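You operate a simulated robot arm through the tools that you are given. There is no shell and no other tool.

You are at the controls of a simulated robot arm. One attempt, no reset.

TASK
Test the hardness of the grey pad on the hardness stand.
Fine: pad in the middle of the slide, slide in, height locked, then hold the load lever down till the meter reads, and let go.

Only the result counts: the job must be done as asked and must still hold three seconds after the hand-in. Knocking over, shifting, dropping, spilling or breaking anything else fails it.

THE ROBOT
A 7-joint arm with a two-finger parallel gripper, fixed in place. Base frame: the origin is at the foot of the arm, x ahead of it, y to its left, z up. Lengths are in m, angles in rad, forces in N, time in s.
With the tool pointing down near the work surface it reaches from about 0.42 to 0.9 m from the base axis. Its first joint turns from -0.297 to 2.199 rad. Payload 1.57 kg.
The TCP is the grasp point between the finger pads, 0.03 m short of the fingertips. In the tool frame z runs along the fingers and y along their closing line. The gripper opens to 0.08 m. The fingers are 0.017 m wide and 0.012 m thick; the gripper's body (0.04 by 0.082 m) begins 0.08 m behind the TCP.
Orientation is that of the tool frame in the base frame, as a unit quaternion [w, x, y, z]. With the fingers straight down and closing along the base's y, the tool's x points along the base's -x, its y along +y and its z along -z.

THE INTERFACE
- The arm moves only by the tool nudge_tool. Its argument "rows" is a list of rows, each an object (a shift or turn left out is 0, a gripper value left out holds the last) with "dp": the shift along the tool's x, y, z in units of 150 mm (1.0 is 150 mm), a list of three; "angular": the turn, a rotation vector about the tool's x, y, z in units of 90 degrees (1.0 is 90 degrees), a list of three. In form: [{"dp": [dx, dy, dz], "angular": [rx, ry, rz]}, ...]. A call has 1 to 20 rows; each row is the pose to reach, as a shift and turn from the pose commanded when the call began, along the tool's axes at that moment. "grip" is the finger opening in mm, from 0 to 80, set as the call begins (left out, the last holds). A call with a number of a shift or a turn outside -1 to 1 is refused whole. Rows are played at 5 a second. More than 0.05 m and 0.15 rad between two rows, or a gripper value outside its range, and nothing of the call is played. A pose out of reach is approached as far as the arm can. The call stops where the force on the tool passes 50 N (or 10 N more than at its start, if that is more) or the arm is blocked; 0.2 s more then pass. The fingers move at their own pace (about 0.045 m/s each) and stop on an object; they squeeze with about 43 N. The grip force told is the motor's: it shows also when the fingers shut on nothing. Time passes only in rows, and 0.2 s behind the last, so rows that repeat a pose let the fingers close. It gives the time, the measured TCP pose, the force on the tool (base axes), the opening and the grip force at its end, in the units of the frame above (readings bear some noise), with the torque about the TCP (base axes, N m) and any sound that the robot's microphone picked up, and new pictures: "show" is both (left out), scene, wrist or none.
- Cameras (640 x 400 px; columns grow to the right, rows downward): "scene" is fixed at [0.0506, -0.4999, 1.5304]; the picture's right is [0.39, -0.92, 0.00], its down [-0.50, -0.21, -0.84] and it looks along [0.77, 0.32, -0.55] (base axes); focal length 214 px, centre (320, 200). "wrist" rides on the gripper at [0.072, -0.007, -0.122] in the tool frame; the picture's right is [0.09, 1.00, 0.00], its down [-0.84, 0.08, -0.54] and it looks along [-0.54, 0.05, 0.84] (tool axes); focal length 238 px, centre (320, 200). There is no depth. A picture from a camera that has moved, and an enlarged one, comes with that camera's place and axes in the base frame and with its lens.
- lift_body(by): slides the trunk up (or, below 0, down) by that many m; the arm rides with it, the base frame stays. It gives what a move gives, with no picture.
- zoom(camera, box): a new picture of the part [left, top, right, bottom] of that camera's present view, enlarged. The clock stands still meanwhile.
- finish_job(): hands the job in; it is judged then, once.

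Nothing tells you positions but the pictures and the camera data. Unless the task says otherwise, let go and move clear before handing in.

The tools are called after "Request:" by a JSON object that holds its "api" and its "payload". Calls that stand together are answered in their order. nudge_tool: Moves the arm, as the interface text tells. Its arguments: {"type":"object","properties":{"rows":{"type":"array","items":{"type":"object","properties":{"dp":{"type":"array","items":{"type":"number"}},"angular":{"type":"array","items":{"type":"number"}}}}},"grip":{"type":"number"},"show":{"type":"string","enum":["both","scene","wrist","none"]}},"required":["rows"]} The other tools are called the same way: lift_body (by) slides the trunk up or down; zoom (camera, box) takes an enlarged picture of a part of a camera's view; finish_job () hands the job in.

At the start:

```text
time_s: 0.0
tcp_pos: [0.4337, -0.0219, 1.3568]
tcp_rot: [0.0, 0.001, 1.0, 0.0]
ft_force: [0.6, -0.7, 0.4]
torque: [0.03, 0.03, -0.03]
opening: 0.08
grip_force: 0.0
trunk travel left (down, up): [-0.7, 0.09]
```

scene: 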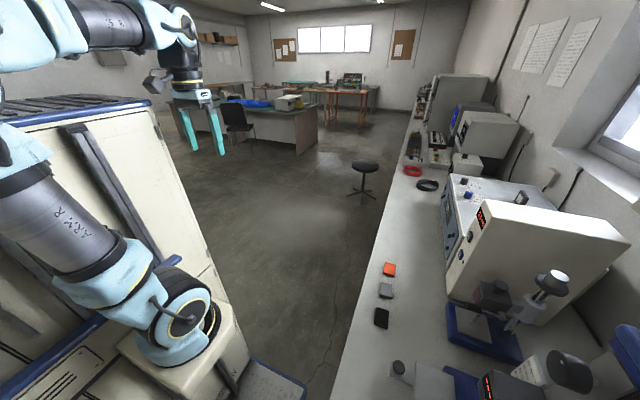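
wrist: 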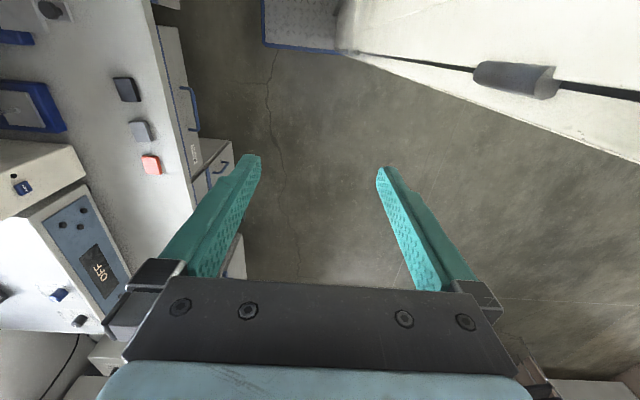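

I see a bench along the right with three small pads (orange, grey, black) and some instruments; the hardness stand seems to be one of the blue-based devices at lower right. I'll zoom in to identify things first.

Request:
{"api": "zoom", "payload": {"camera": "scene", "box": [340, 240, 640, 400]}}

Request:
{"api": "zoom", "payload": {"camera": "scene", "box": [430, 150, 640, 290]}}

Request:
{"api": "zoom", "payload": {"camera": "wrist", "box": [0, 0, 240, 200]}}

```text
2.13 times, centred on (490, 320) of scene
camera zoom: at [0.0506, -0.4999, 1.5304], right [0.39, -0.92, 0.0], down [-0.5, -0.21, -0.84], along [0.77, 0.32, -0.55], focal length 458 px, centre (-43, -56)
```

zoom: 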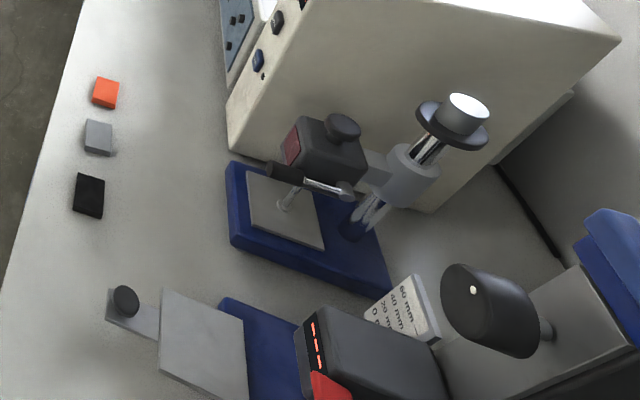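

```text
2.86 times, centred on (535, 220) of scene
camera zoom: at [0.0506, -0.4999, 1.5304], right [0.39, -0.92, 0.0], down [-0.5, -0.21, -0.84], along [0.77, 0.32, -0.55], focal length 613 px, centre (-294, 143)
```

zoom: 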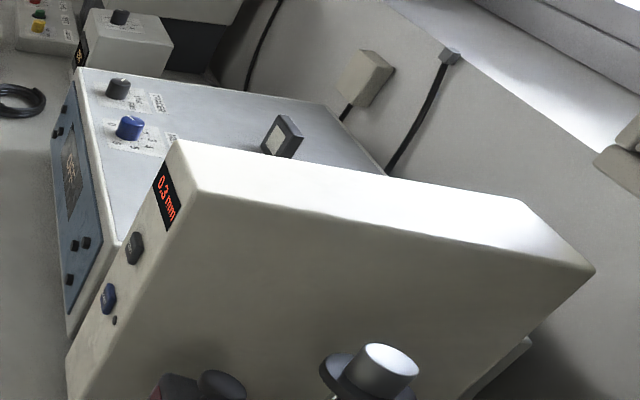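

```text
2.00 times, centred on (120, 100) of wrist
camera zoom: at [0.3605, -0.0288, 1.4778], right [-0.09, 1.0, 0.0], down [0.84, 0.08, 0.54], along [0.54, 0.05, -0.84], focal length 477 px, centre (720, 400)
```

zoom: 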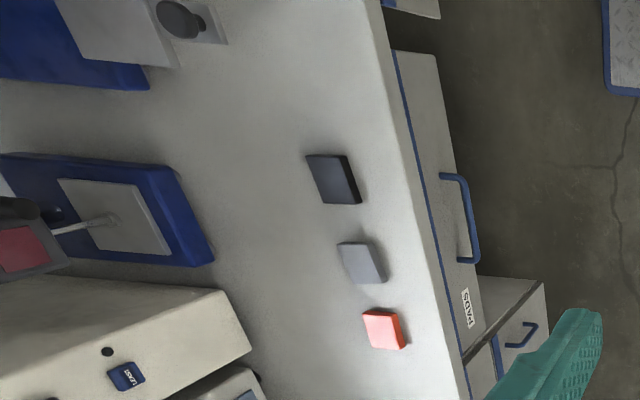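

Triangulating the grey pad from both cameras puts it at about (0.62, -0.54, 0.77) on the bench. Next I zoom in closer on the two blue-based devices to tell which one is the hardness stand.

Request:
{"api": "zoom", "payload": {"camera": "scene", "box": [380, 310, 520, 400]}}

Request:
{"api": "zoom", "payload": {"camera": "scene", "box": [500, 310, 640, 400]}}

Request:
{"api": "zoom", "payload": {"camera": "scene", "box": [440, 250, 580, 350]}}

Request:
{"api": "zoom", "payload": {"camera": "wrist", "box": [0, 150, 160, 350]}}

Request:
{"api": "zoom", "payload": {"camera": "wrist", "box": [0, 0, 110, 140]}}

```text
4.44 times, centred on (450, 355) of scene
camera zoom: at [0.0506, -0.4999, 1.5304], right [0.39, -0.92, 0.0], down [-0.5, -0.21, -0.84], along [0.77, 0.32, -0.55], focal length 953 px, centre (-258, -489)
```

zoom: 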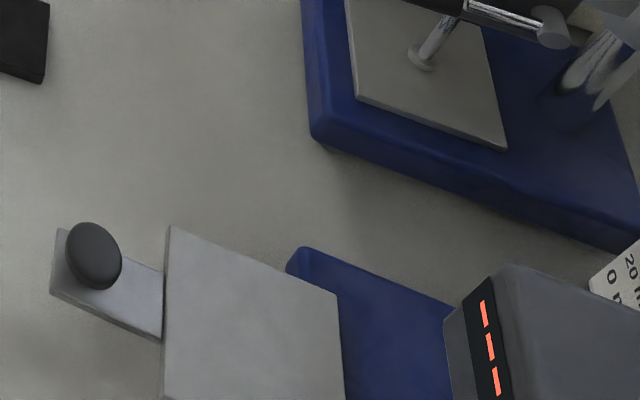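

```text
4.44 times, centred on (570, 355) of scene
camera zoom: at [0.0506, -0.4999, 1.5304], right [0.39, -0.92, 0.0], down [-0.5, -0.21, -0.84], along [0.77, 0.32, -0.55], focal length 953 px, centre (-791, -489)
```

zoom: 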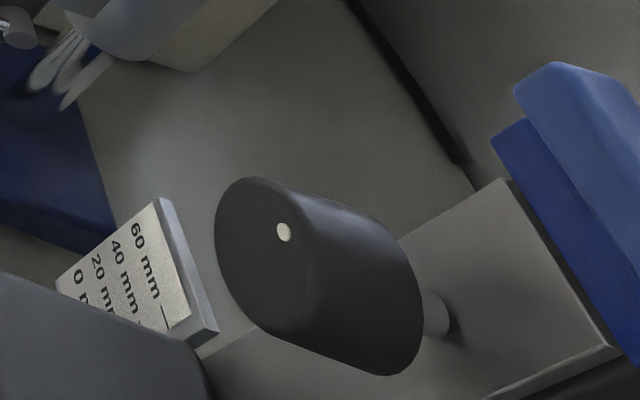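

```text
4.00 times, centred on (510, 300) of scene
camera zoom: at [0.0506, -0.4999, 1.5304], right [0.39, -0.92, 0.0], down [-0.5, -0.21, -0.84], along [0.77, 0.32, -0.55], focal length 858 px, centre (-440, -200)
```

zoom: 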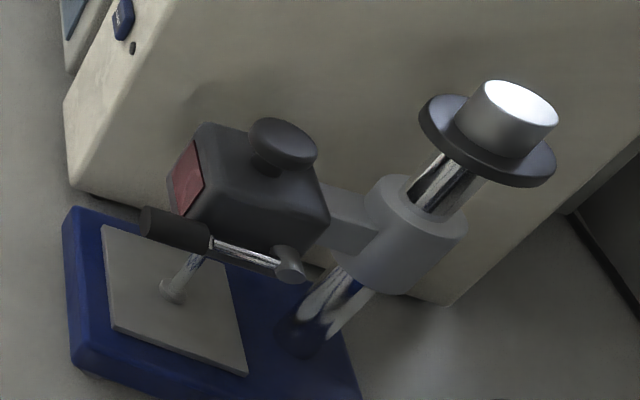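

```text
2.00 times, centred on (80, 250) of wrist
camera zoom: at [0.3605, -0.0288, 1.4778], right [-0.09, 1.0, 0.0], down [0.84, 0.08, 0.54], along [0.54, 0.05, -0.84], focal length 477 px, centre (800, 100)
```

zoom: 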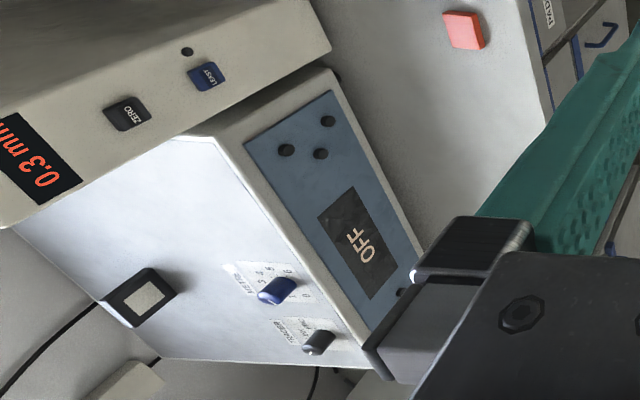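

```text
2.86 times, centred on (55, 70) of wrist
camera zoom: at [0.3605, -0.0288, 1.4778], right [-0.09, 1.0, 0.0], down [0.84, 0.08, 0.54], along [0.54, 0.05, -0.84], focal length 681 px, centre (1077, 571)
```

zoom: 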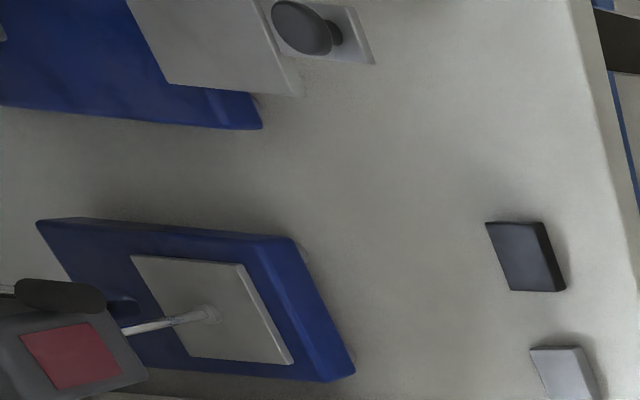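

The stand with the pull-out slide and black knob, a "---" meter and a 0–60 mm height scale (around x≈0.37, y≈-0.6 to -0.9) looks like the hardness stand; the middle one looks like a thickness gauge. I turn the tool toward -y and move over for a better look.

Request:
{"api": "nudge_tool", "payload": {"rows": [{"dp": [0, -0.083, 0], "angular": [0, 0, 0.0833]}, {"dp": [0, -0.167, 0], "angular": [0, 0, 0.1667]}, {"dp": [0, -0.25, 0], "angular": [0, 0, 0.25]}, {"dp": [0, -0.333, 0], "angular": [0, 0, 0.3333]}, {"dp": [0, -0.417, 0], "angular": [0, 0, 0.4167]}, {"dp": [0, -0.5, 0], "angular": [0, 0, 0.5]}, {"dp": [0, -0.583, 0], "angular": [0, 0, 0.5833]}, {"dp": [0, -0.667, 0], "angular": [0, 0, 0.6667]}, {"dp": [0, -0.75, 0], "angular": [0, 0, 0.75]}, {"dp": [0, -0.833, 0], "angular": [0, 0, 0.8333]}, {"dp": [0, -0.917, 0], "angular": [0, 0, 0.9167]}, {"dp": [0, -1.0, 0], "angular": [0, 0, 1.0]}], "show": "both"}}

```text
time_s: 2.6
tcp_pos: [0.433, -0.1724, 1.3572]
tcp_rot: [0.0, 0.708, 0.706, 0.0]
ft_force: [0.6, -0.3, 0.9]
torque: [-0.02, 0.0, -0.05]
opening: 0.0801
grip_force: 0.0
trunk travel left (down, up): [-0.7, 0.09]
camera wrist: at [0.4268, -0.1003, 1.4781], right [1.0, 0.09, 0.0], down [0.07, -0.84, 0.54], along [0.05, -0.54, -0.84], focal length 238 px, centre (320, 200)
```

scene: 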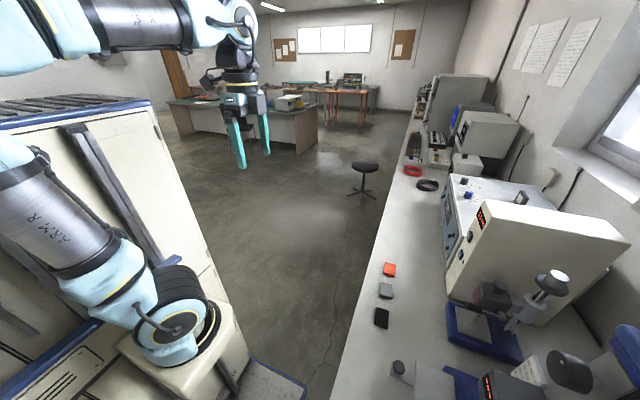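
wrist: 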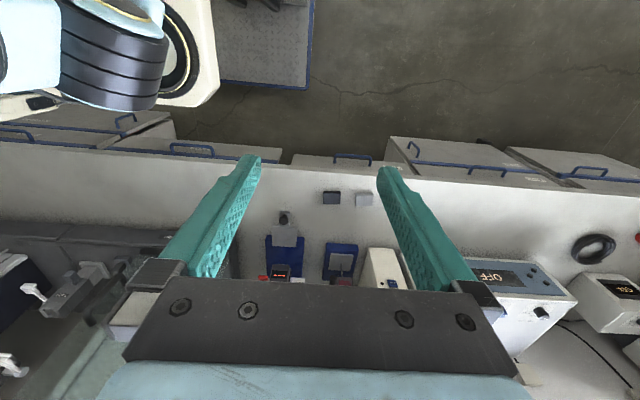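

The arm turns fine and both stands are now in the wrist view. I move further over the bench (toward -y) to view the stands from above.

Request:
{"api": "nudge_tool", "payload": {"rows": [{"dp": [-0.25, 0, 0]}, {"dp": [-0.5, 0, 0]}, {"dp": [-0.75, 0, 0]}, {"dp": [-1.0, 0, 0]}], "show": "none"}}

Request:
{"api": "nudge_tool", "payload": {"rows": [{"dp": [-0.25, -0.1, 0]}, {"dp": [-0.5, -0.2, 0]}, {"dp": [-0.75, -0.3, 0]}, {"dp": [-1.0, -0.3, 0]}], "show": "both"}}

```text
time_s: 3.6
tcp_pos: [0.4299, -0.3215, 1.3547]
tcp_rot: [0.0, 0.707, 0.708, 0.0]
ft_force: [0.1, 1.2, 0.6]
torque: [-0.04, 0.01, 0.0]
opening: 0.0799
grip_force: 0.0
trunk travel left (down, up): [-0.7, 0.09]
```

```text
time_s: 4.6
tcp_pos: [0.3866, -0.4713, 1.3566]
tcp_rot: [0.0, 0.707, 0.707, 0.001]
ft_force: [0.8, 0.3, 0.7]
torque: [-0.02, 0.01, 0.04]
opening: 0.0799
grip_force: 0.0
trunk travel left (down, up): [-0.7, 0.09]
camera wrist: at [0.3792, -0.3989, 1.4772], right [1.0, 0.09, 0.0], down [0.08, -0.84, 0.54], along [0.05, -0.54, -0.84], focal length 238 px, centre (320, 200)
```

scene: 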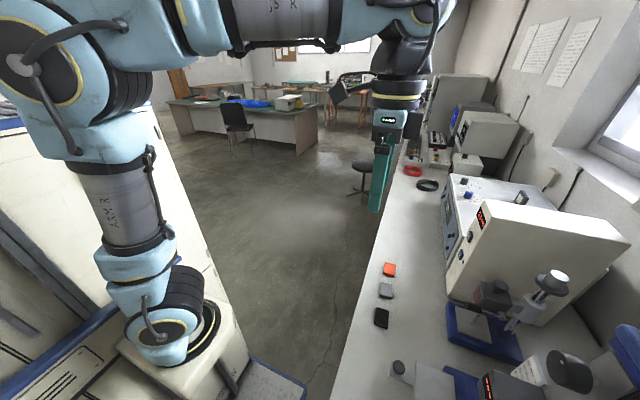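
wrist: 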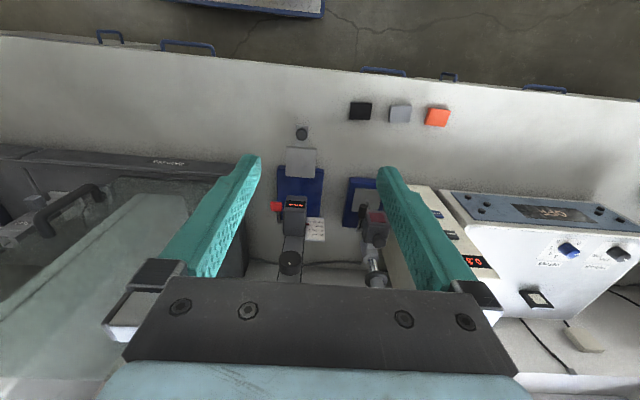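

Request:
{"api": "zoom", "payload": {"camera": "wrist", "box": [250, 110, 390, 290]}}

Request:
{"api": "zoom", "payload": {"camera": "wrist", "box": [260, 180, 340, 280]}}

Request:
{"api": "zoom", "payload": {"camera": "wrist", "box": [330, 80, 470, 140]}}

```text
2.22 times, centred on (320, 200) of wrist
camera zoom: at [0.3792, -0.3989, 1.4772], right [1.0, 0.09, 0.0], down [0.08, -0.84, 0.54], along [0.05, -0.54, -0.84], focal length 530 px, centre (320, 200)
```

zoom: 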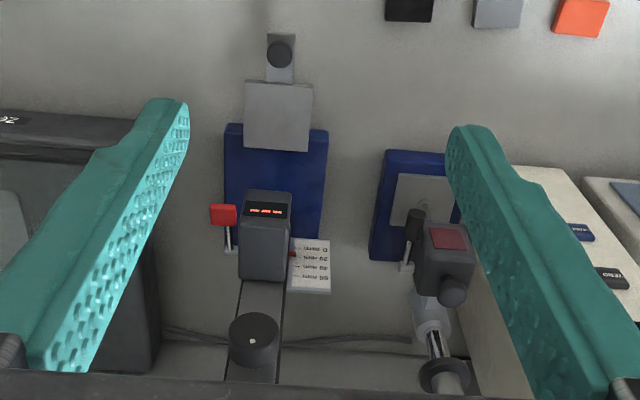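

```text
4.00 times, centred on (300, 230) of wrist
camera zoom: at [0.3792, -0.3989, 1.4772], right [1.0, 0.09, 0.0], down [0.08, -0.84, 0.54], along [0.05, -0.54, -0.84], focal length 953 px, centre (400, 80)
```

zoom: 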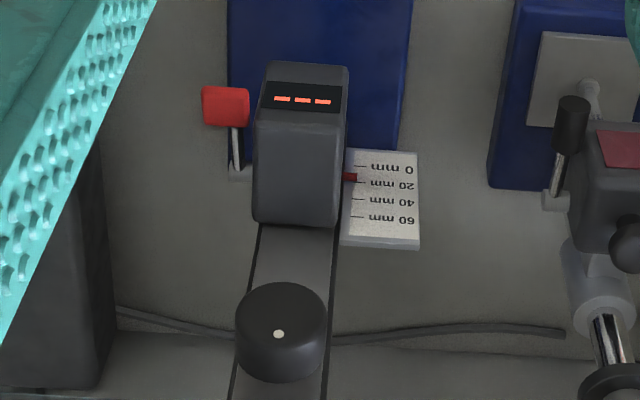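

```text
4.57 times, centred on (400, 110) of wrist
camera zoom: at [0.3792, -0.3989, 1.4772], right [1.0, 0.09, 0.0], down [0.08, -0.84, 0.54], along [0.05, -0.54, -0.84], focal length 1090 px, centre (-46, 611)
```

zoom: 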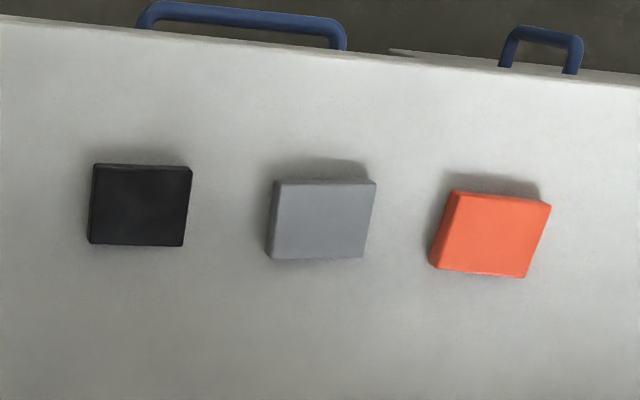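

The hardness stand is the one with the slide: slide plate about (0.35, -0.70, 0.82), meter head about (0.35, -0.77, 0.93), red load lever on its left, and a knob with a white dot at about (0.35, -0.815, 1.10). I lower the trunk and look closer.

Request:
{"api": "lift_body", "payload": {"by": -0.2}}

Request:
{"api": "nudge_tool", "payload": {"rows": [{"dp": [0.08, -0.08, 0]}, {"dp": [0.16, -0.16, 0]}, {"dp": [0.2, -0.25, 0]}], "show": "both"}}

```text
time_s: 6.8
tcp_pos: [0.387, -0.4714, 1.1559]
tcp_rot: [0.0, 0.707, 0.707, 0.0]
ft_force: [-0.4, 0.4, -0.6]
torque: [-0.02, -0.02, -0.01]
opening: 0.0799
grip_force: 0.1
trunk travel left (down, up): [-0.5, 0.29]
```

```text
time_s: 7.6
tcp_pos: [0.3499, -0.4408, 1.1566]
tcp_rot: [-0.001, 0.707, 0.707, 0.0]
ft_force: [-0.1, 0.2, 0.1]
torque: [0.05, -0.01, -0.02]
opening: 0.08
grip_force: 0.1
trunk travel left (down, up): [-0.5, 0.29]
camera wrist: at [0.342, -0.3692, 1.2772], right [1.0, 0.09, 0.0], down [0.08, -0.84, 0.54], along [0.05, -0.54, -0.84], focal length 238 px, centre (320, 200)
```

scene: 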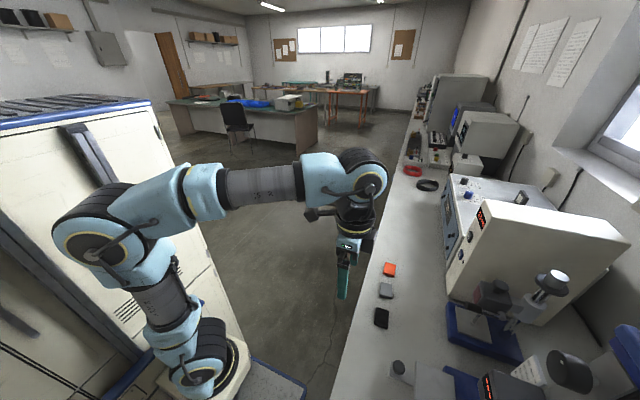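
wrist: 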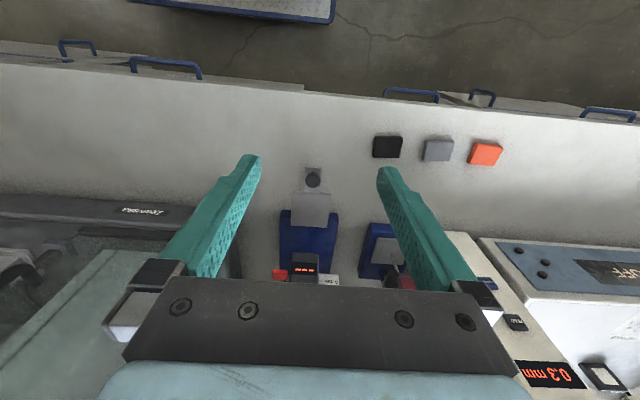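

I tilt the tool toward the stand so the camera sees its front.

Request:
{"api": "nudge_tool", "payload": {"rows": [{"angular": [0, -0.09, 0]}, {"angular": [0, -0.18, 0]}, {"angular": [0, -0.27, 0]}, {"angular": [0, -0.36, 0]}, {"angular": [0, -0.45, 0]}], "show": "both"}}

```text
time_s: 8.8
tcp_pos: [0.3797, -0.4761, 1.1336]
tcp_rot: [0.246, 0.664, 0.662, -0.245]
ft_force: [0.0, 1.0, 0.0]
torque: [0.01, -0.01, 0.04]
opening: 0.0799
grip_force: 0.0
out of reach, approached as far as the arm can: row 4, 5
trunk travel left (down, up): [-0.5, 0.29]
camera wrist: at [0.3722, -0.3416, 1.1776], right [1.0, 0.07, -0.06], down [0.08, -0.28, 0.96], along [0.05, -0.96, -0.29], focal length 238 px, centre (320, 200)
```

scene: 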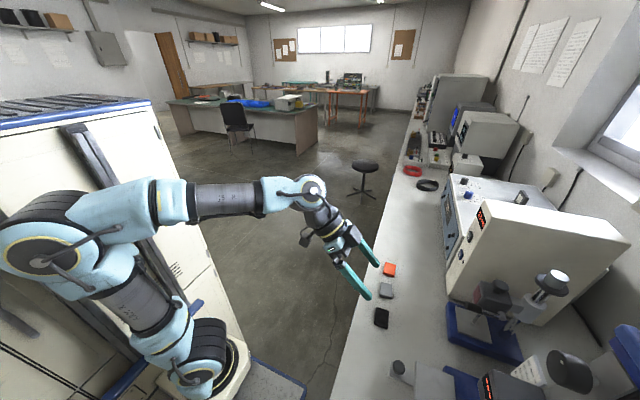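
wrist: 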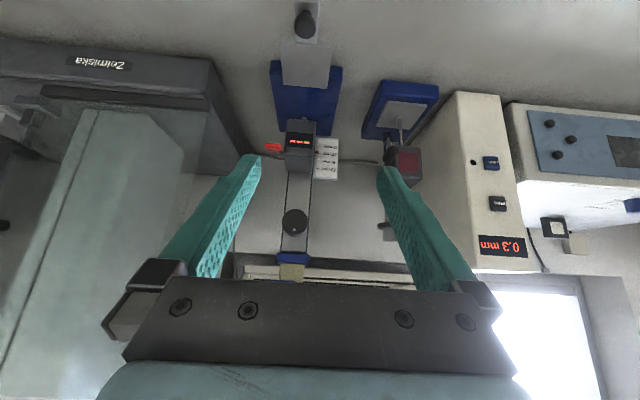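

Request:
{"api": "zoom", "payload": {"camera": "wrist", "box": [240, 110, 360, 185]}}

Request:
{"api": "zoom", "payload": {"camera": "wrist", "box": [250, 180, 350, 285]}}

Request:
{"api": "zoom", "payload": {"camera": "wrist", "box": [250, 0, 350, 120]}}

Request:
{"api": "zoom", "payload": {"camera": "wrist", "box": [340, 60, 460, 250]}}

```text
5.33 times, centred on (300, 148) of wrist
camera zoom: at [0.3722, -0.3416, 1.1776], right [1.0, 0.07, -0.06], down [0.08, -0.28, 0.96], along [0.05, -0.96, -0.29], focal length 1271 px, centre (427, 480)
```

zoom: 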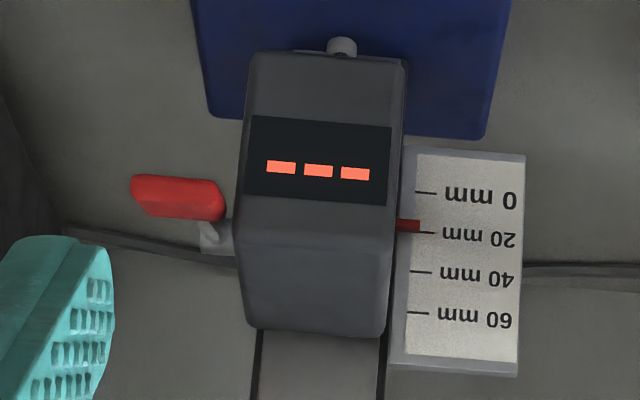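

```text
3.81 times, centred on (300, 232) of wrist
camera zoom: at [0.3722, -0.3416, 1.1776], right [1.0, 0.07, -0.06], down [0.08, -0.28, 0.96], along [0.05, -0.96, -0.29], focal length 908 px, centre (396, 76)
```

zoom: 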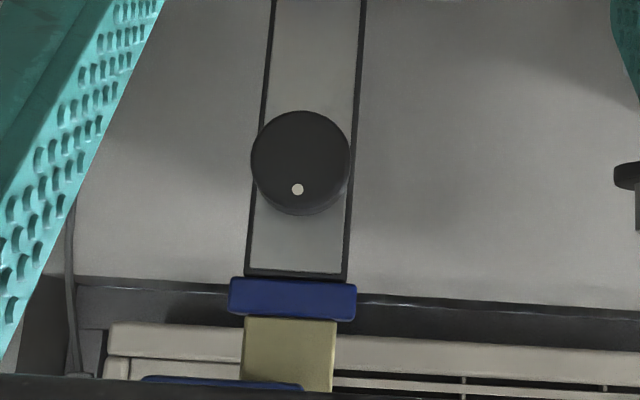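

```text
3.33 times, centred on (300, 60) of wrist
camera zoom: at [0.3722, -0.3416, 1.1776], right [1.0, 0.07, -0.06], down [0.08, -0.28, 0.96], along [0.05, -0.96, -0.29], focal length 794 px, centre (387, 667)
```

zoom: 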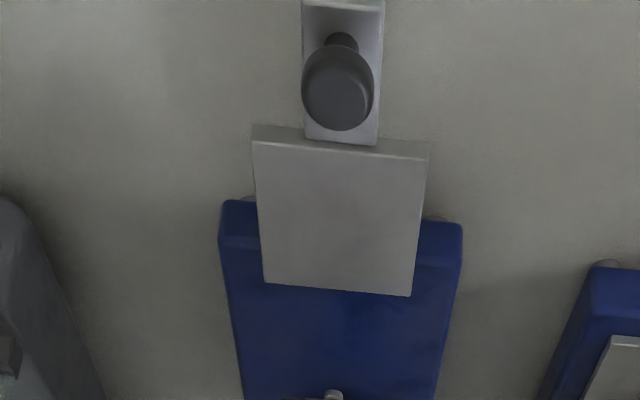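

```text
2.11 times, centred on (400, 155) of wrist
camera zoom: at [0.3722, -0.3416, 1.1776], right [1.0, 0.07, -0.06], down [0.08, -0.28, 0.96], along [0.05, -0.96, -0.29], focal length 502 px, centre (152, 295)
```

zoom: 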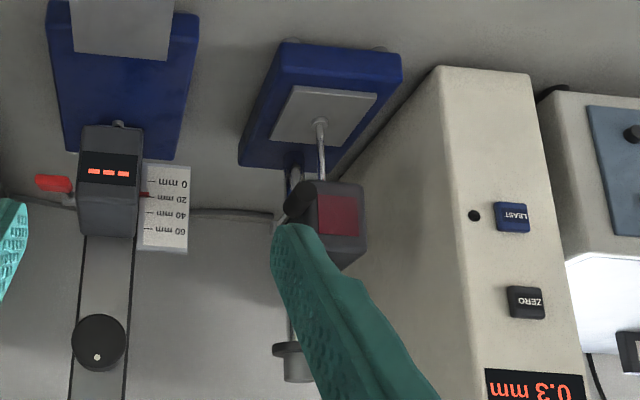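

The meter shows "---", the height pointer reads about 18 mm, and the knob's white dot points straight up. I lower the trunk a little more for a front view to understand the lock and the lever.

Request:
{"api": "lift_body", "payload": {"by": -0.15}}

Request:
{"api": "nudge_tool", "payload": {"rows": [{"dp": [0, 0, 0]}], "show": "both"}}

Request:
{"api": "zoom", "payload": {"camera": "wrist", "box": [230, 60, 370, 280]}}

```text
time_s: 10.5
tcp_pos: [0.3801, -0.476, 0.9825]
tcp_rot: [0.245, 0.664, 0.663, -0.245]
ft_force: [-0.1, 0.4, -0.6]
torque: [0.0, 0.02, -0.01]
opening: 0.08
grip_force: 0.1
trunk travel left (down, up): [-0.35, 0.44]
```

```text
time_s: 10.9
tcp_pos: [0.3798, -0.4756, 0.9821]
tcp_rot: [0.244, 0.664, 0.663, -0.245]
ft_force: [0.0, -0.2, 0.2]
torque: [-0.02, -0.01, 0.01]
opening: 0.0802
grip_force: 0.2
trunk travel left (down, up): [-0.35, 0.44]
camera wrist: at [0.3726, -0.3419, 1.0276], right [1.0, 0.07, -0.06], down [0.08, -0.28, 0.96], along [0.05, -0.96, -0.29], focal length 238 px, centre (320, 200)
```

scene: 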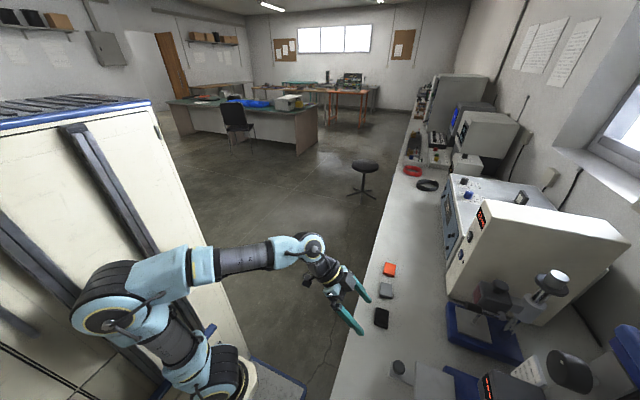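
wrist: 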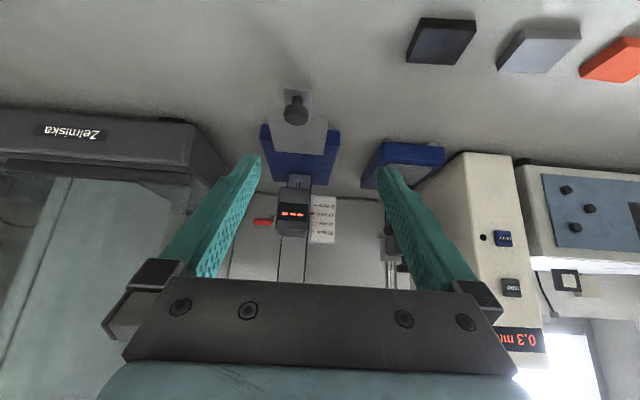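

```text
1.82 times, centred on (300, 170) of wrist
camera zoom: at [0.3726, -0.3419, 1.0276], right [1.0, 0.07, -0.06], down [0.08, -0.28, 0.96], along [0.05, -0.96, -0.29], focal length 433 px, centre (356, 254)
```

zoom: 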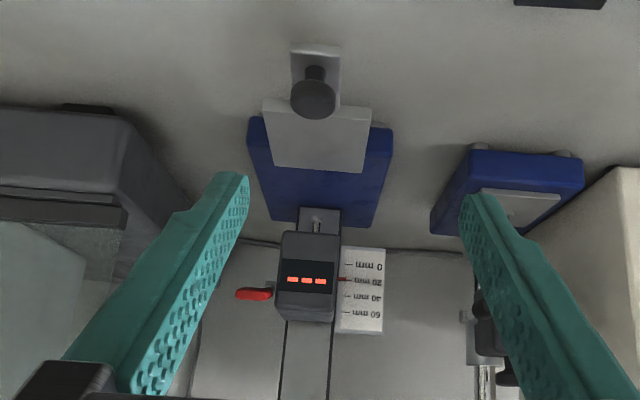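

Request:
{"api": "zoom", "payload": {"camera": "wrist", "box": [245, 165, 345, 250]}}

Request:
{"api": "zoom", "payload": {"camera": "wrist", "box": [400, 10, 600, 90]}}

Request:
{"api": "zoom", "payload": {"camera": "wrist", "box": [255, 75, 345, 165]}}

```text
4.71 times, centred on (295, 208) of wrist
camera zoom: at [0.3726, -0.3419, 1.0276], right [1.0, 0.07, -0.06], down [0.08, -0.28, 0.96], along [0.05, -0.96, -0.29], focal length 1122 px, centre (438, 165)
```

zoom: 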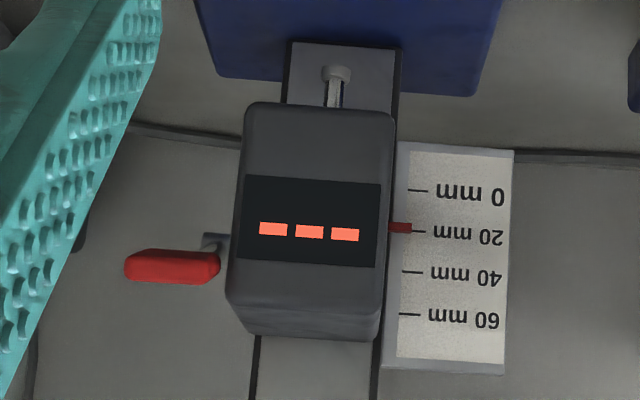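

```text
3.20 times, centred on (500, 50) of wrist
camera zoom: at [0.3726, -0.3419, 1.0276], right [1.0, 0.07, -0.06], down [0.08, -0.28, 0.96], along [0.05, -0.96, -0.29], focal length 763 px, centre (-256, 680)
```

zoom: 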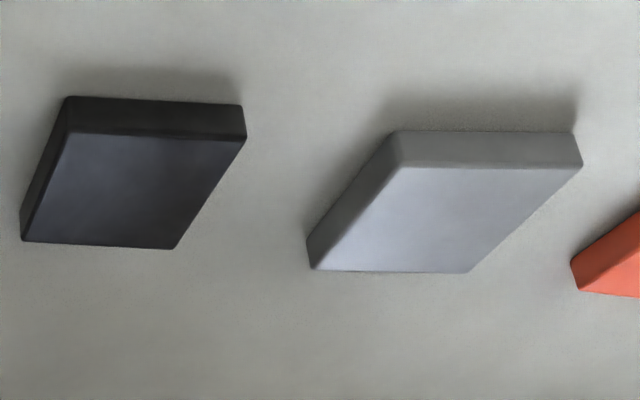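

```text
4.44 times, centred on (300, 120) of wrist
camera zoom: at [0.3726, -0.3419, 1.0276], right [1.0, 0.07, -0.06], down [0.08, -0.28, 0.96], along [0.05, -0.96, -0.29], focal length 1059 px, centre (409, 556)
```

zoom: 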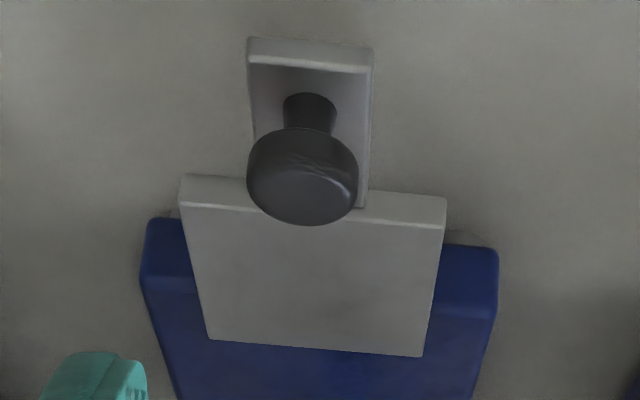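

The pads are roughly 16 mm thick and the stand is understood reasonably well now. Next I bring the tool back to pointing straight down and go over the grey pad.

Request:
{"api": "nudge_tool", "payload": {"rows": [{"angular": [0, 0.09, 0]}, {"angular": [0, 0.18, 0]}, {"angular": [0, 0.27, 0]}, {"angular": [0, 0.36, 0]}, {"angular": [0, 0.45, 0]}], "show": "none"}}

```text
time_s: 12.1
tcp_pos: [0.381, -0.4752, 0.982]
tcp_rot: [-0.001, 0.707, 0.707, 0.001]
ft_force: [-0.5, -0.7, 0.2]
torque: [-0.02, 0.01, 0.0]
opening: 0.0799
grip_force: 0.0
trunk travel left (down, up): [-0.35, 0.44]
```

Request:
{"api": "nudge_tool", "payload": {"rows": [{"dp": [0, 0.25, -0.1]}, {"dp": [0, 0.5, -0.1]}, {"dp": [0, 0.75, -0.1]}, {"dp": [0, 1.0, -0.1]}], "show": "none"}}

Request:
{"api": "nudge_tool", "payload": {"rows": [{"dp": [-0.05, 0.2, 0]}, {"dp": [-0.1, 0.4, 0]}, {"dp": [-0.13, 0.6, 0]}], "show": "both"}}

```text
time_s: 13.1
tcp_pos: [0.5265, -0.4741, 0.9975]
tcp_rot: [0.0, 0.708, 0.706, 0.0]
ft_force: [0.1, 1.4, 0.0]
torque: [-0.02, -0.01, 0.01]
opening: 0.0802
grip_force: 0.0
trunk travel left (down, up): [-0.35, 0.44]
```

```text
time_s: 13.9
tcp_pos: [0.6177, -0.4923, 0.9965]
tcp_rot: [0.0, 0.708, 0.706, 0.0]
ft_force: [0.2, 0.2, -0.2]
torque: [-0.04, -0.02, -0.04]
opening: 0.0801
grip_force: 0.0
trunk travel left (down, up): [-0.35, 0.44]
camera wrist: at [0.6105, -0.4204, 1.1175], right [1.0, 0.09, 0.0], down [0.08, -0.84, 0.54], along [0.05, -0.54, -0.84], focal length 238 px, centre (320, 200)
```

scene: 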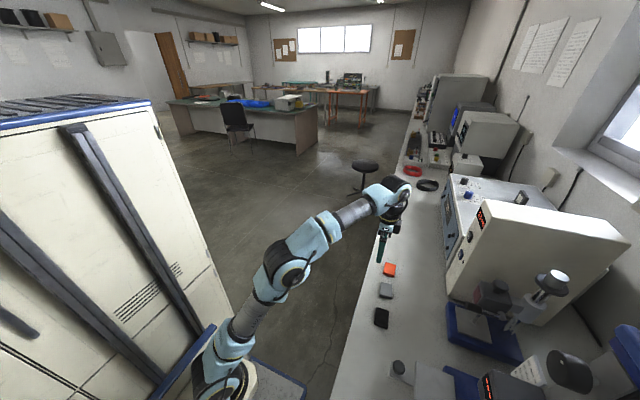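
wrist: 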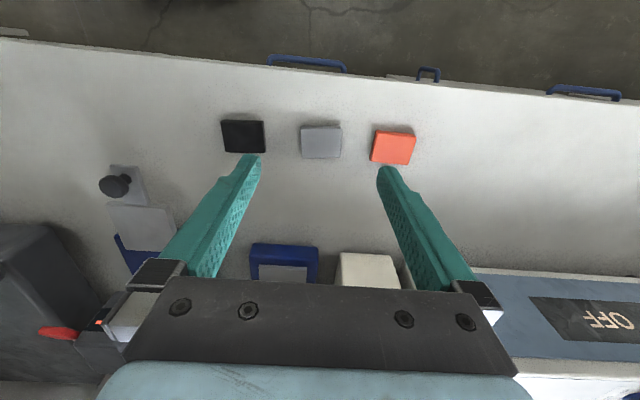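

Request:
{"api": "zoom", "payload": {"camera": "wrist", "box": [270, 100, 370, 180]}}

```text
5.00 times, centred on (320, 140) of wrist
camera zoom: at [0.6105, -0.4204, 1.1175], right [1.0, 0.09, 0.0], down [0.08, -0.84, 0.54], along [0.05, -0.54, -0.84], focal length 1192 px, centre (320, 500)
```

zoom: 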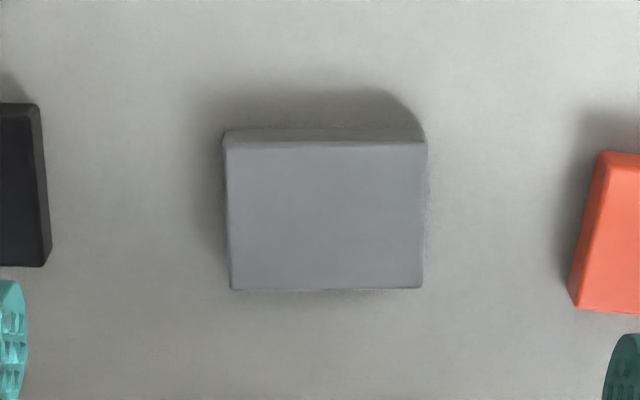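

The grey pad's top centre is at about (0.624, -0.542, 0.770), turned about 5° and roughly 58 × 46 mm; the bench is near z = 0.757. I line up over it and come down partway.

Request:
{"api": "nudge_tool", "payload": {"rows": [{"dp": [-0.15, 0.02, 0.0], "angular": [0, 0, -0.03]}, {"dp": [-0.331, 0.04, 0.1], "angular": [0, 0, -0.058]}, {"dp": [-0.331, 0.04, 0.35], "angular": [0, 0, -0.058]}, {"dp": [-0.331, 0.04, 0.6], "angular": [0, 0, -0.058]}, {"dp": [-0.331, 0.04, 0.83], "angular": [0, 0, -0.058]}], "show": "both"}}

```text
time_s: 15.1
tcp_pos: [0.6255, -0.5441, 0.8753]
tcp_rot: [0.0, 0.675, 0.738, 0.0]
ft_force: [-0.3, -0.1, 0.5]
torque: [-0.01, -0.01, -0.03]
opening: 0.0804
grip_force: 0.0
trunk travel left (down, up): [-0.35, 0.44]
camera wrist: at [0.6114, -0.4742, 0.9957], right [0.98, 0.18, 0.0], down [0.15, -0.83, 0.54], along [0.1, -0.53, -0.84], focal length 238 px, centre (320, 200)
```

scene: 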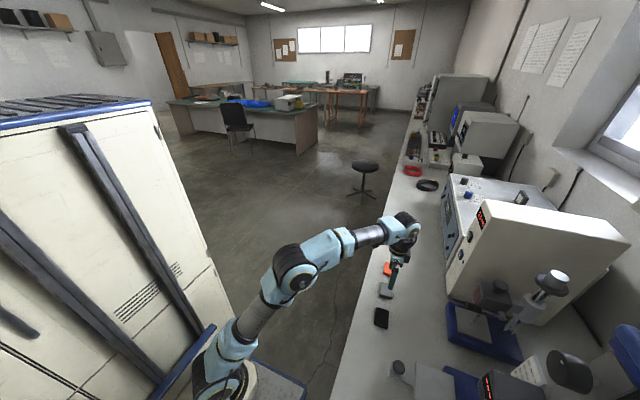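
wrist: 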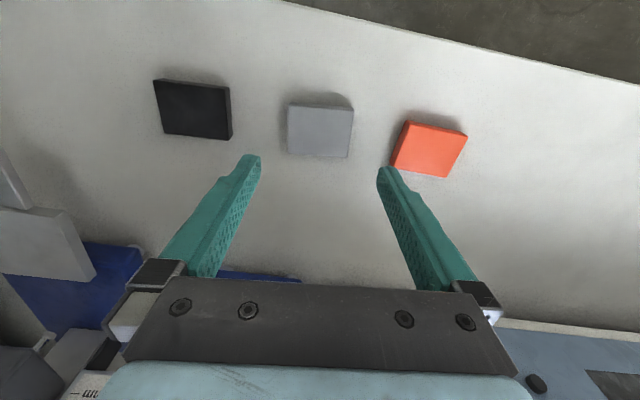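

Request:
{"api": "zoom", "payload": {"camera": "wrist", "box": [240, 80, 400, 180]}}

```text
4.00 times, centred on (320, 130) of wrist
camera zoom: at [0.6114, -0.4742, 0.9957], right [0.98, 0.18, 0.0], down [0.15, -0.83, 0.54], along [0.1, -0.53, -0.84], focal length 953 px, centre (320, 480)
```

zoom: 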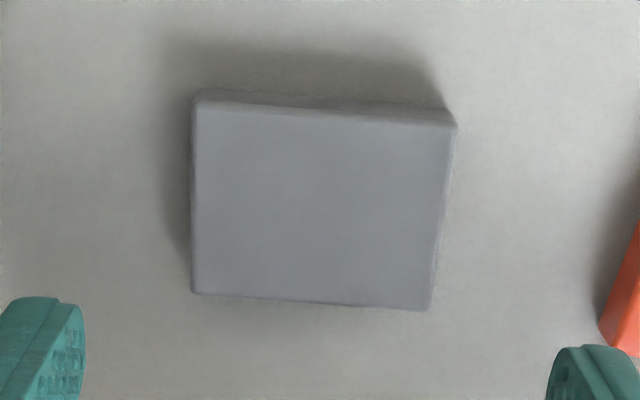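

Request:
{"api": "nudge_tool", "payload": {"rows": [{"dp": [0.013, -0.005, 0.2]}, {"dp": [0.013, -0.005, 0.4]}, {"dp": [0.013, -0.005, 0.5]}, {"dp": [0.013, -0.005, 0.555]}], "show": "both"}}

```text
time_s: 16.1
tcp_pos: [0.6241, -0.5433, 0.7904]
tcp_rot: [0.0, 0.675, 0.738, 0.0]
ft_force: [-0.1, 0.1, 0.2]
torque: [-0.01, 0.03, 0.01]
opening: 0.0799
grip_force: 0.1
trunk travel left (down, up): [-0.35, 0.44]
camera wrist: at [0.6103, -0.472, 0.9112], right [0.98, 0.18, 0.0], down [0.15, -0.83, 0.54], along [0.1, -0.53, -0.84], focal length 238 px, centre (320, 200)
```

scene: 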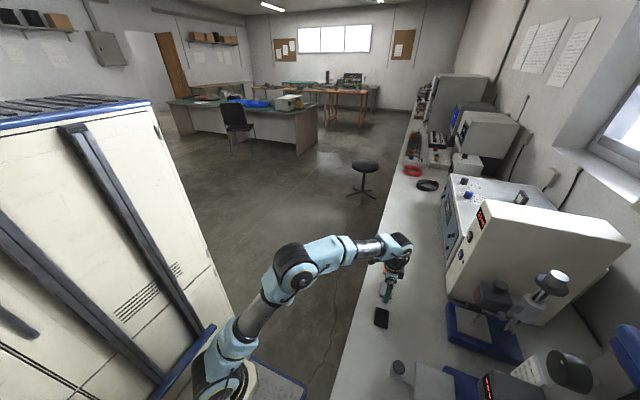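
wrist: 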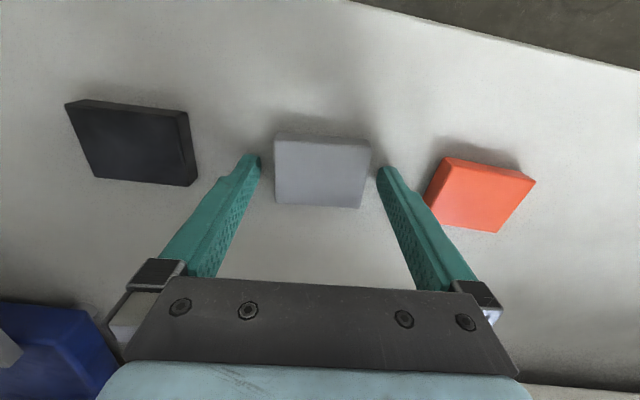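

The pad sits between the fingers; closing on it now.

Request:
{"api": "nudge_tool", "payload": {"rows": [{"dp": [0, 0, 0]}, {"dp": [0, 0, 0]}, {"dp": [0, 0, 0]}, {"dp": [0, 0, 0]}, {"dp": [0, 0, 0]}], "grip": 45, "show": "wrist"}}

```text
time_s: 17.3
tcp_pos: [0.6231, -0.5423, 0.7909]
tcp_rot: [0.001, 0.674, 0.739, 0.0]
ft_force: [-0.2, 0.1, -0.2]
torque: [0.0, -0.01, -0.02]
opening: 0.0589
grip_force: 43.5
trunk travel left (down, up): [-0.35, 0.44]
camera wrist: at [0.6102, -0.4721, 0.9114], right [0.98, 0.18, 0.0], down [0.15, -0.83, 0.54], along [0.1, -0.53, -0.84], focal length 238 px, centre (320, 200)
```

wrist: 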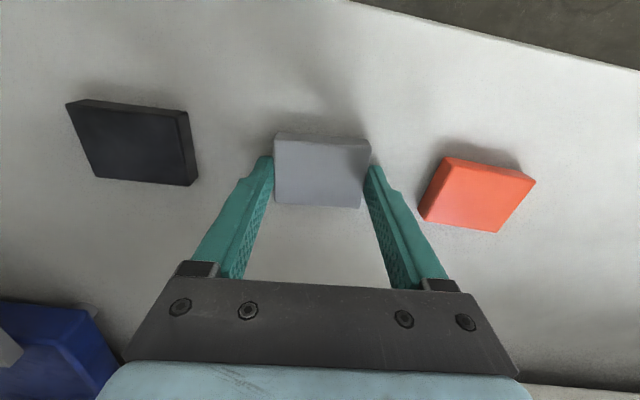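

Gripped (58.9 mm opening, full force). I lift it clear and carry it toward the slide.

Request:
{"api": "nudge_tool", "payload": {"rows": [{"dp": [0, 0, -0.15]}, {"dp": [0, 0, -0.4]}, {"dp": [0, 0, -0.7]}, {"dp": [0, 0, -1.0]}], "show": "wrist"}}

Request:
{"api": "nudge_tool", "payload": {"rows": [{"dp": [0, -0.25, 0], "angular": [0, 0, 0.029]}, {"dp": [0, -0.5, 0], "angular": [0, 0, 0.058]}, {"dp": [0, -0.75, 0], "angular": [0, 0, 0.058]}, {"dp": [0, -1.0, 0], "angular": [0, 0, 0.058]}], "show": "none"}}

```text
time_s: 18.3
tcp_pos: [0.6241, -0.5457, 0.9347]
tcp_rot: [0.0, 0.674, 0.739, -0.001]
ft_force: [-0.2, -0.3, -0.5]
torque: [0.03, -0.01, 0.0]
opening: 0.0586
grip_force: 42.9
trunk travel left (down, up): [-0.35, 0.44]
camera wrist: at [0.6105, -0.4744, 1.056], right [0.98, 0.18, 0.0], down [0.15, -0.83, 0.54], along [0.1, -0.53, -0.84], focal length 238 px, centre (320, 200)
```

wrist: 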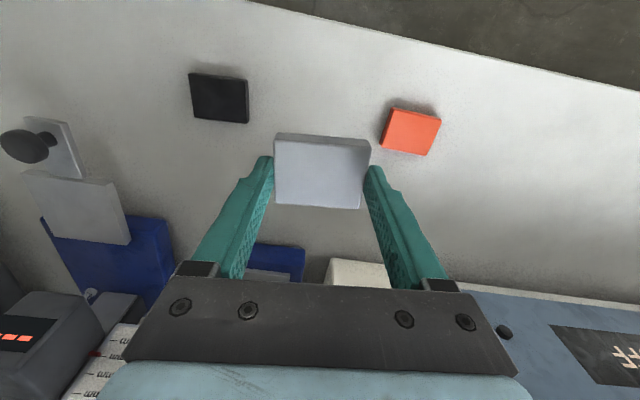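

```text
time_s: 19.3
tcp_pos: [0.4755, -0.5571, 0.9354]
tcp_rot: [0.0, 0.708, 0.707, 0.0]
ft_force: [0.8, 1.1, -0.2]
torque: [-0.01, -0.01, -0.02]
opening: 0.0593
grip_force: 42.8
trunk travel left (down, up): [-0.35, 0.44]
```

Request:
{"api": "nudge_tool", "payload": {"rows": [{"dp": [0, -0.25, 0]}, {"dp": [0, -0.5, 0]}, {"dp": [0, -0.7, 0]}, {"dp": [0, -0.85, 0]}], "show": "both"}}

Request:
{"api": "zoom", "payload": {"camera": "wrist", "box": [240, 100, 400, 290]}}

```text
time_s: 20.3
tcp_pos: [0.3482, -0.5568, 0.9391]
tcp_rot: [0.0, 0.707, 0.707, 0.0]
ft_force: [-0.5, -0.6, -1.6]
torque: [-0.01, 0.02, 0.0]
opening: 0.0588
grip_force: 43.0
trunk travel left (down, up): [-0.35, 0.44]
camera wrist: at [0.3408, -0.4852, 1.0605], right [1.0, 0.09, 0.0], down [0.08, -0.84, 0.54], along [0.05, -0.54, -0.84], focal length 238 px, centre (320, 200)
```

scene: 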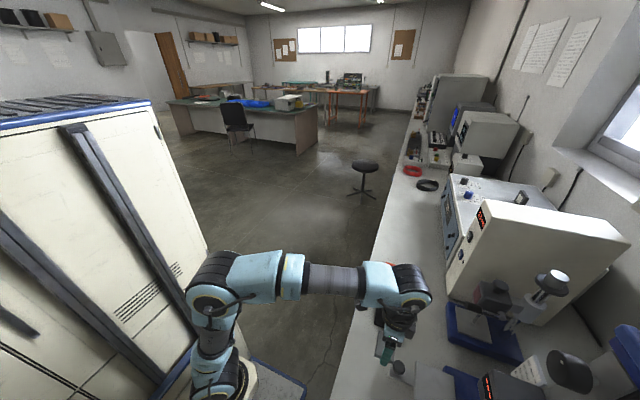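
wrist: 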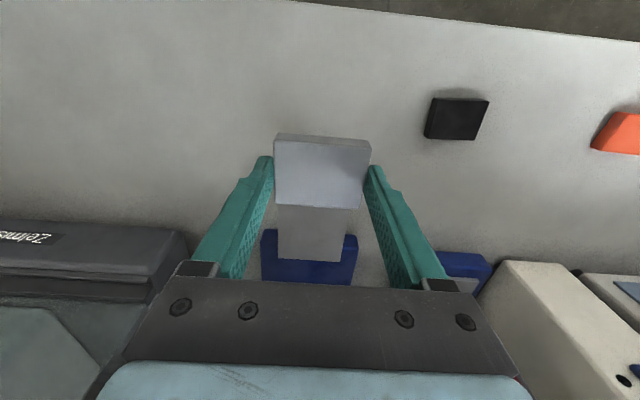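

```text
2.11 times, centred on (320, 195) of wrist
camera zoom: at [0.3408, -0.4852, 1.0605], right [1.0, 0.09, 0.0], down [0.08, -0.84, 0.54], along [0.05, -0.54, -0.84], focal length 502 px, centre (320, 210)
```

zoom: 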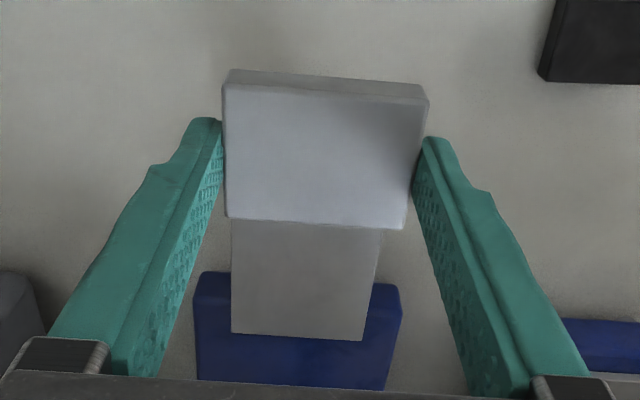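

The pad is centred on the TCP, and the plate is refined to x 0.304–0.394, y −0.650 to −0.746 (centre about (0.349, −0.698)). I move over the plate centre and view before setting down.

Request:
{"api": "nudge_tool", "payload": {"rows": [{"dp": [-0.25, 0.005, 0]}, {"dp": [-0.5, 0.005, 0]}, {"dp": [-0.75, 0.005, 0]}, {"dp": [-0.9, 0.005, 0]}, {"dp": [-0.941, 0.005, 0]}], "show": "both"}}

Request:
{"api": "zoom", "payload": {"camera": "wrist", "box": [240, 100, 400, 290]}}

```text
time_s: 21.5
tcp_pos: [0.3491, -0.6948, 0.9404]
tcp_rot: [0.0, 0.707, 0.707, 0.0]
ft_force: [0.3, -0.4, -0.7]
torque: [0.05, -0.02, -0.02]
opening: 0.0588
grip_force: 42.9
trunk travel left (down, up): [-0.35, 0.44]
camera wrist: at [0.3425, -0.6242, 1.0619], right [1.0, 0.09, 0.0], down [0.08, -0.84, 0.54], along [0.05, -0.54, -0.84], focal length 238 px, centre (320, 200)
```

scene: 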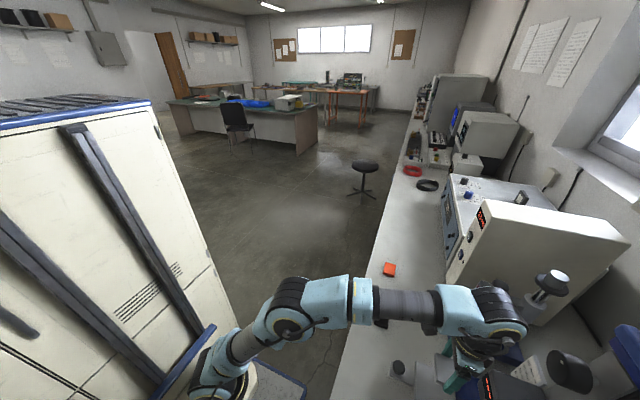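
wrist: 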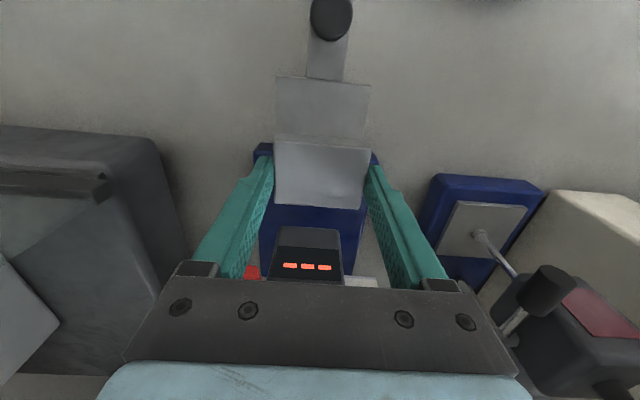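

```text
2.11 times, centred on (320, 195) of wrist
camera zoom: at [0.3425, -0.6242, 1.0619], right [1.0, 0.09, 0.0], down [0.08, -0.84, 0.54], along [0.05, -0.54, -0.84], focal length 502 px, centre (320, 210)
```

zoom: 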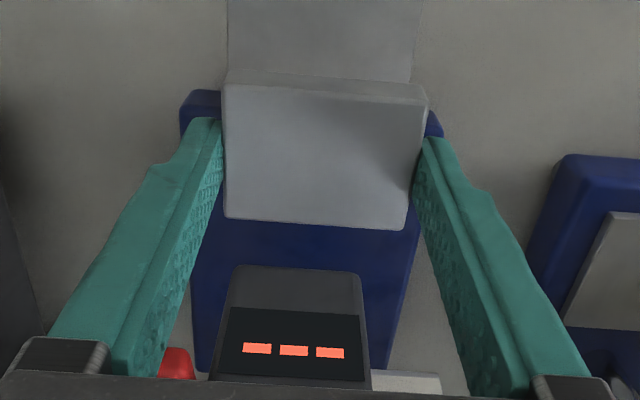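

Request:
{"api": "nudge_tool", "payload": {"rows": [{"dp": [-0.02, 0, 0.2]}, {"dp": [-0.02, 0, 0.4]}, {"dp": [-0.02, 0, 0.5]}, {"dp": [-0.02, 0, 0.54]}], "show": "both"}}

Request:
{"api": "zoom", "payload": {"camera": "wrist", "box": [240, 80, 400, 240]}}

```text
time_s: 22.5
tcp_pos: [0.3477, -0.701, 0.8599]
tcp_rot: [0.0, 0.707, 0.707, 0.0]
ft_force: [0.9, 0.7, 0.5]
torque: [-0.01, 0.0, -0.02]
opening: 0.0589
grip_force: 43.5
trunk travel left (down, up): [-0.35, 0.44]
camera wrist: at [0.3405, -0.6289, 0.9798], right [1.0, 0.09, 0.0], down [0.08, -0.84, 0.54], along [0.05, -0.54, -0.84], focal length 238 px, centre (320, 200)
```

scene: 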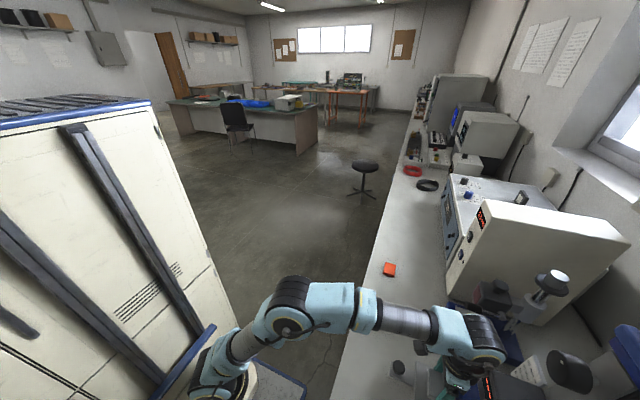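
wrist: 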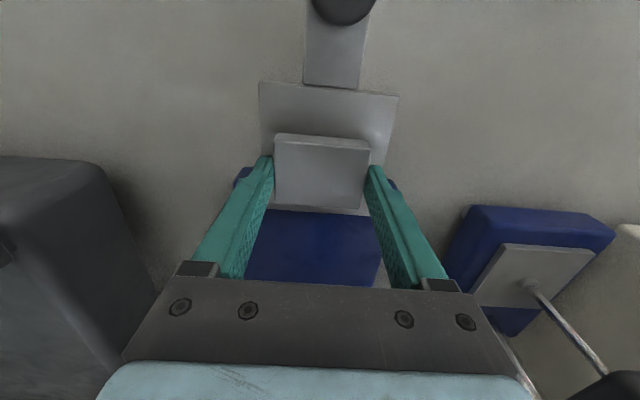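

```text
2.50 times, centred on (320, 160) of wrist
camera zoom: at [0.3405, -0.6289, 0.9798], right [1.0, 0.09, 0.0], down [0.08, -0.84, 0.54], along [0.05, -0.54, -0.84], focal length 596 px, centre (320, 300)
```

zoom: 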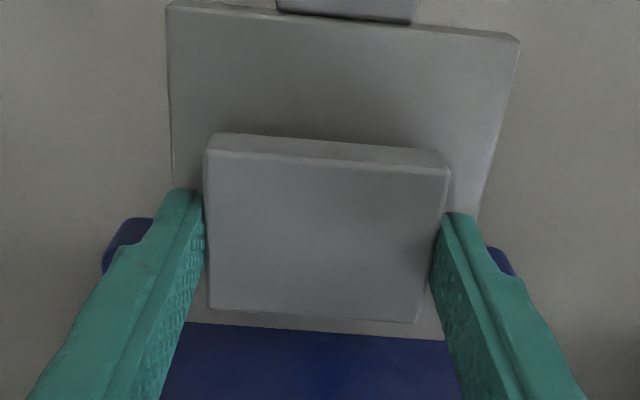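

Pad is about 8 mm above the plate and centred within 2 mm. I trim by 2 mm and lower in small steps, watching the force.

Request:
{"api": "nudge_tool", "payload": {"rows": [{"dp": [0.012, 0.012, 0.0]}, {"dp": [0.012, 0.012, 0.02]}, {"dp": [0.012, 0.012, 0.035]}], "show": "none"}}

```text
time_s: 23.3
tcp_pos: [0.3505, -0.6996, 0.8539]
tcp_rot: [-0.001, 0.707, 0.707, 0.0]
ft_force: [-0.7, -0.1, -0.9]
torque: [-0.02, -0.01, 0.01]
opening: 0.0589
grip_force: 43.3
trunk travel left (down, up): [-0.35, 0.44]
```

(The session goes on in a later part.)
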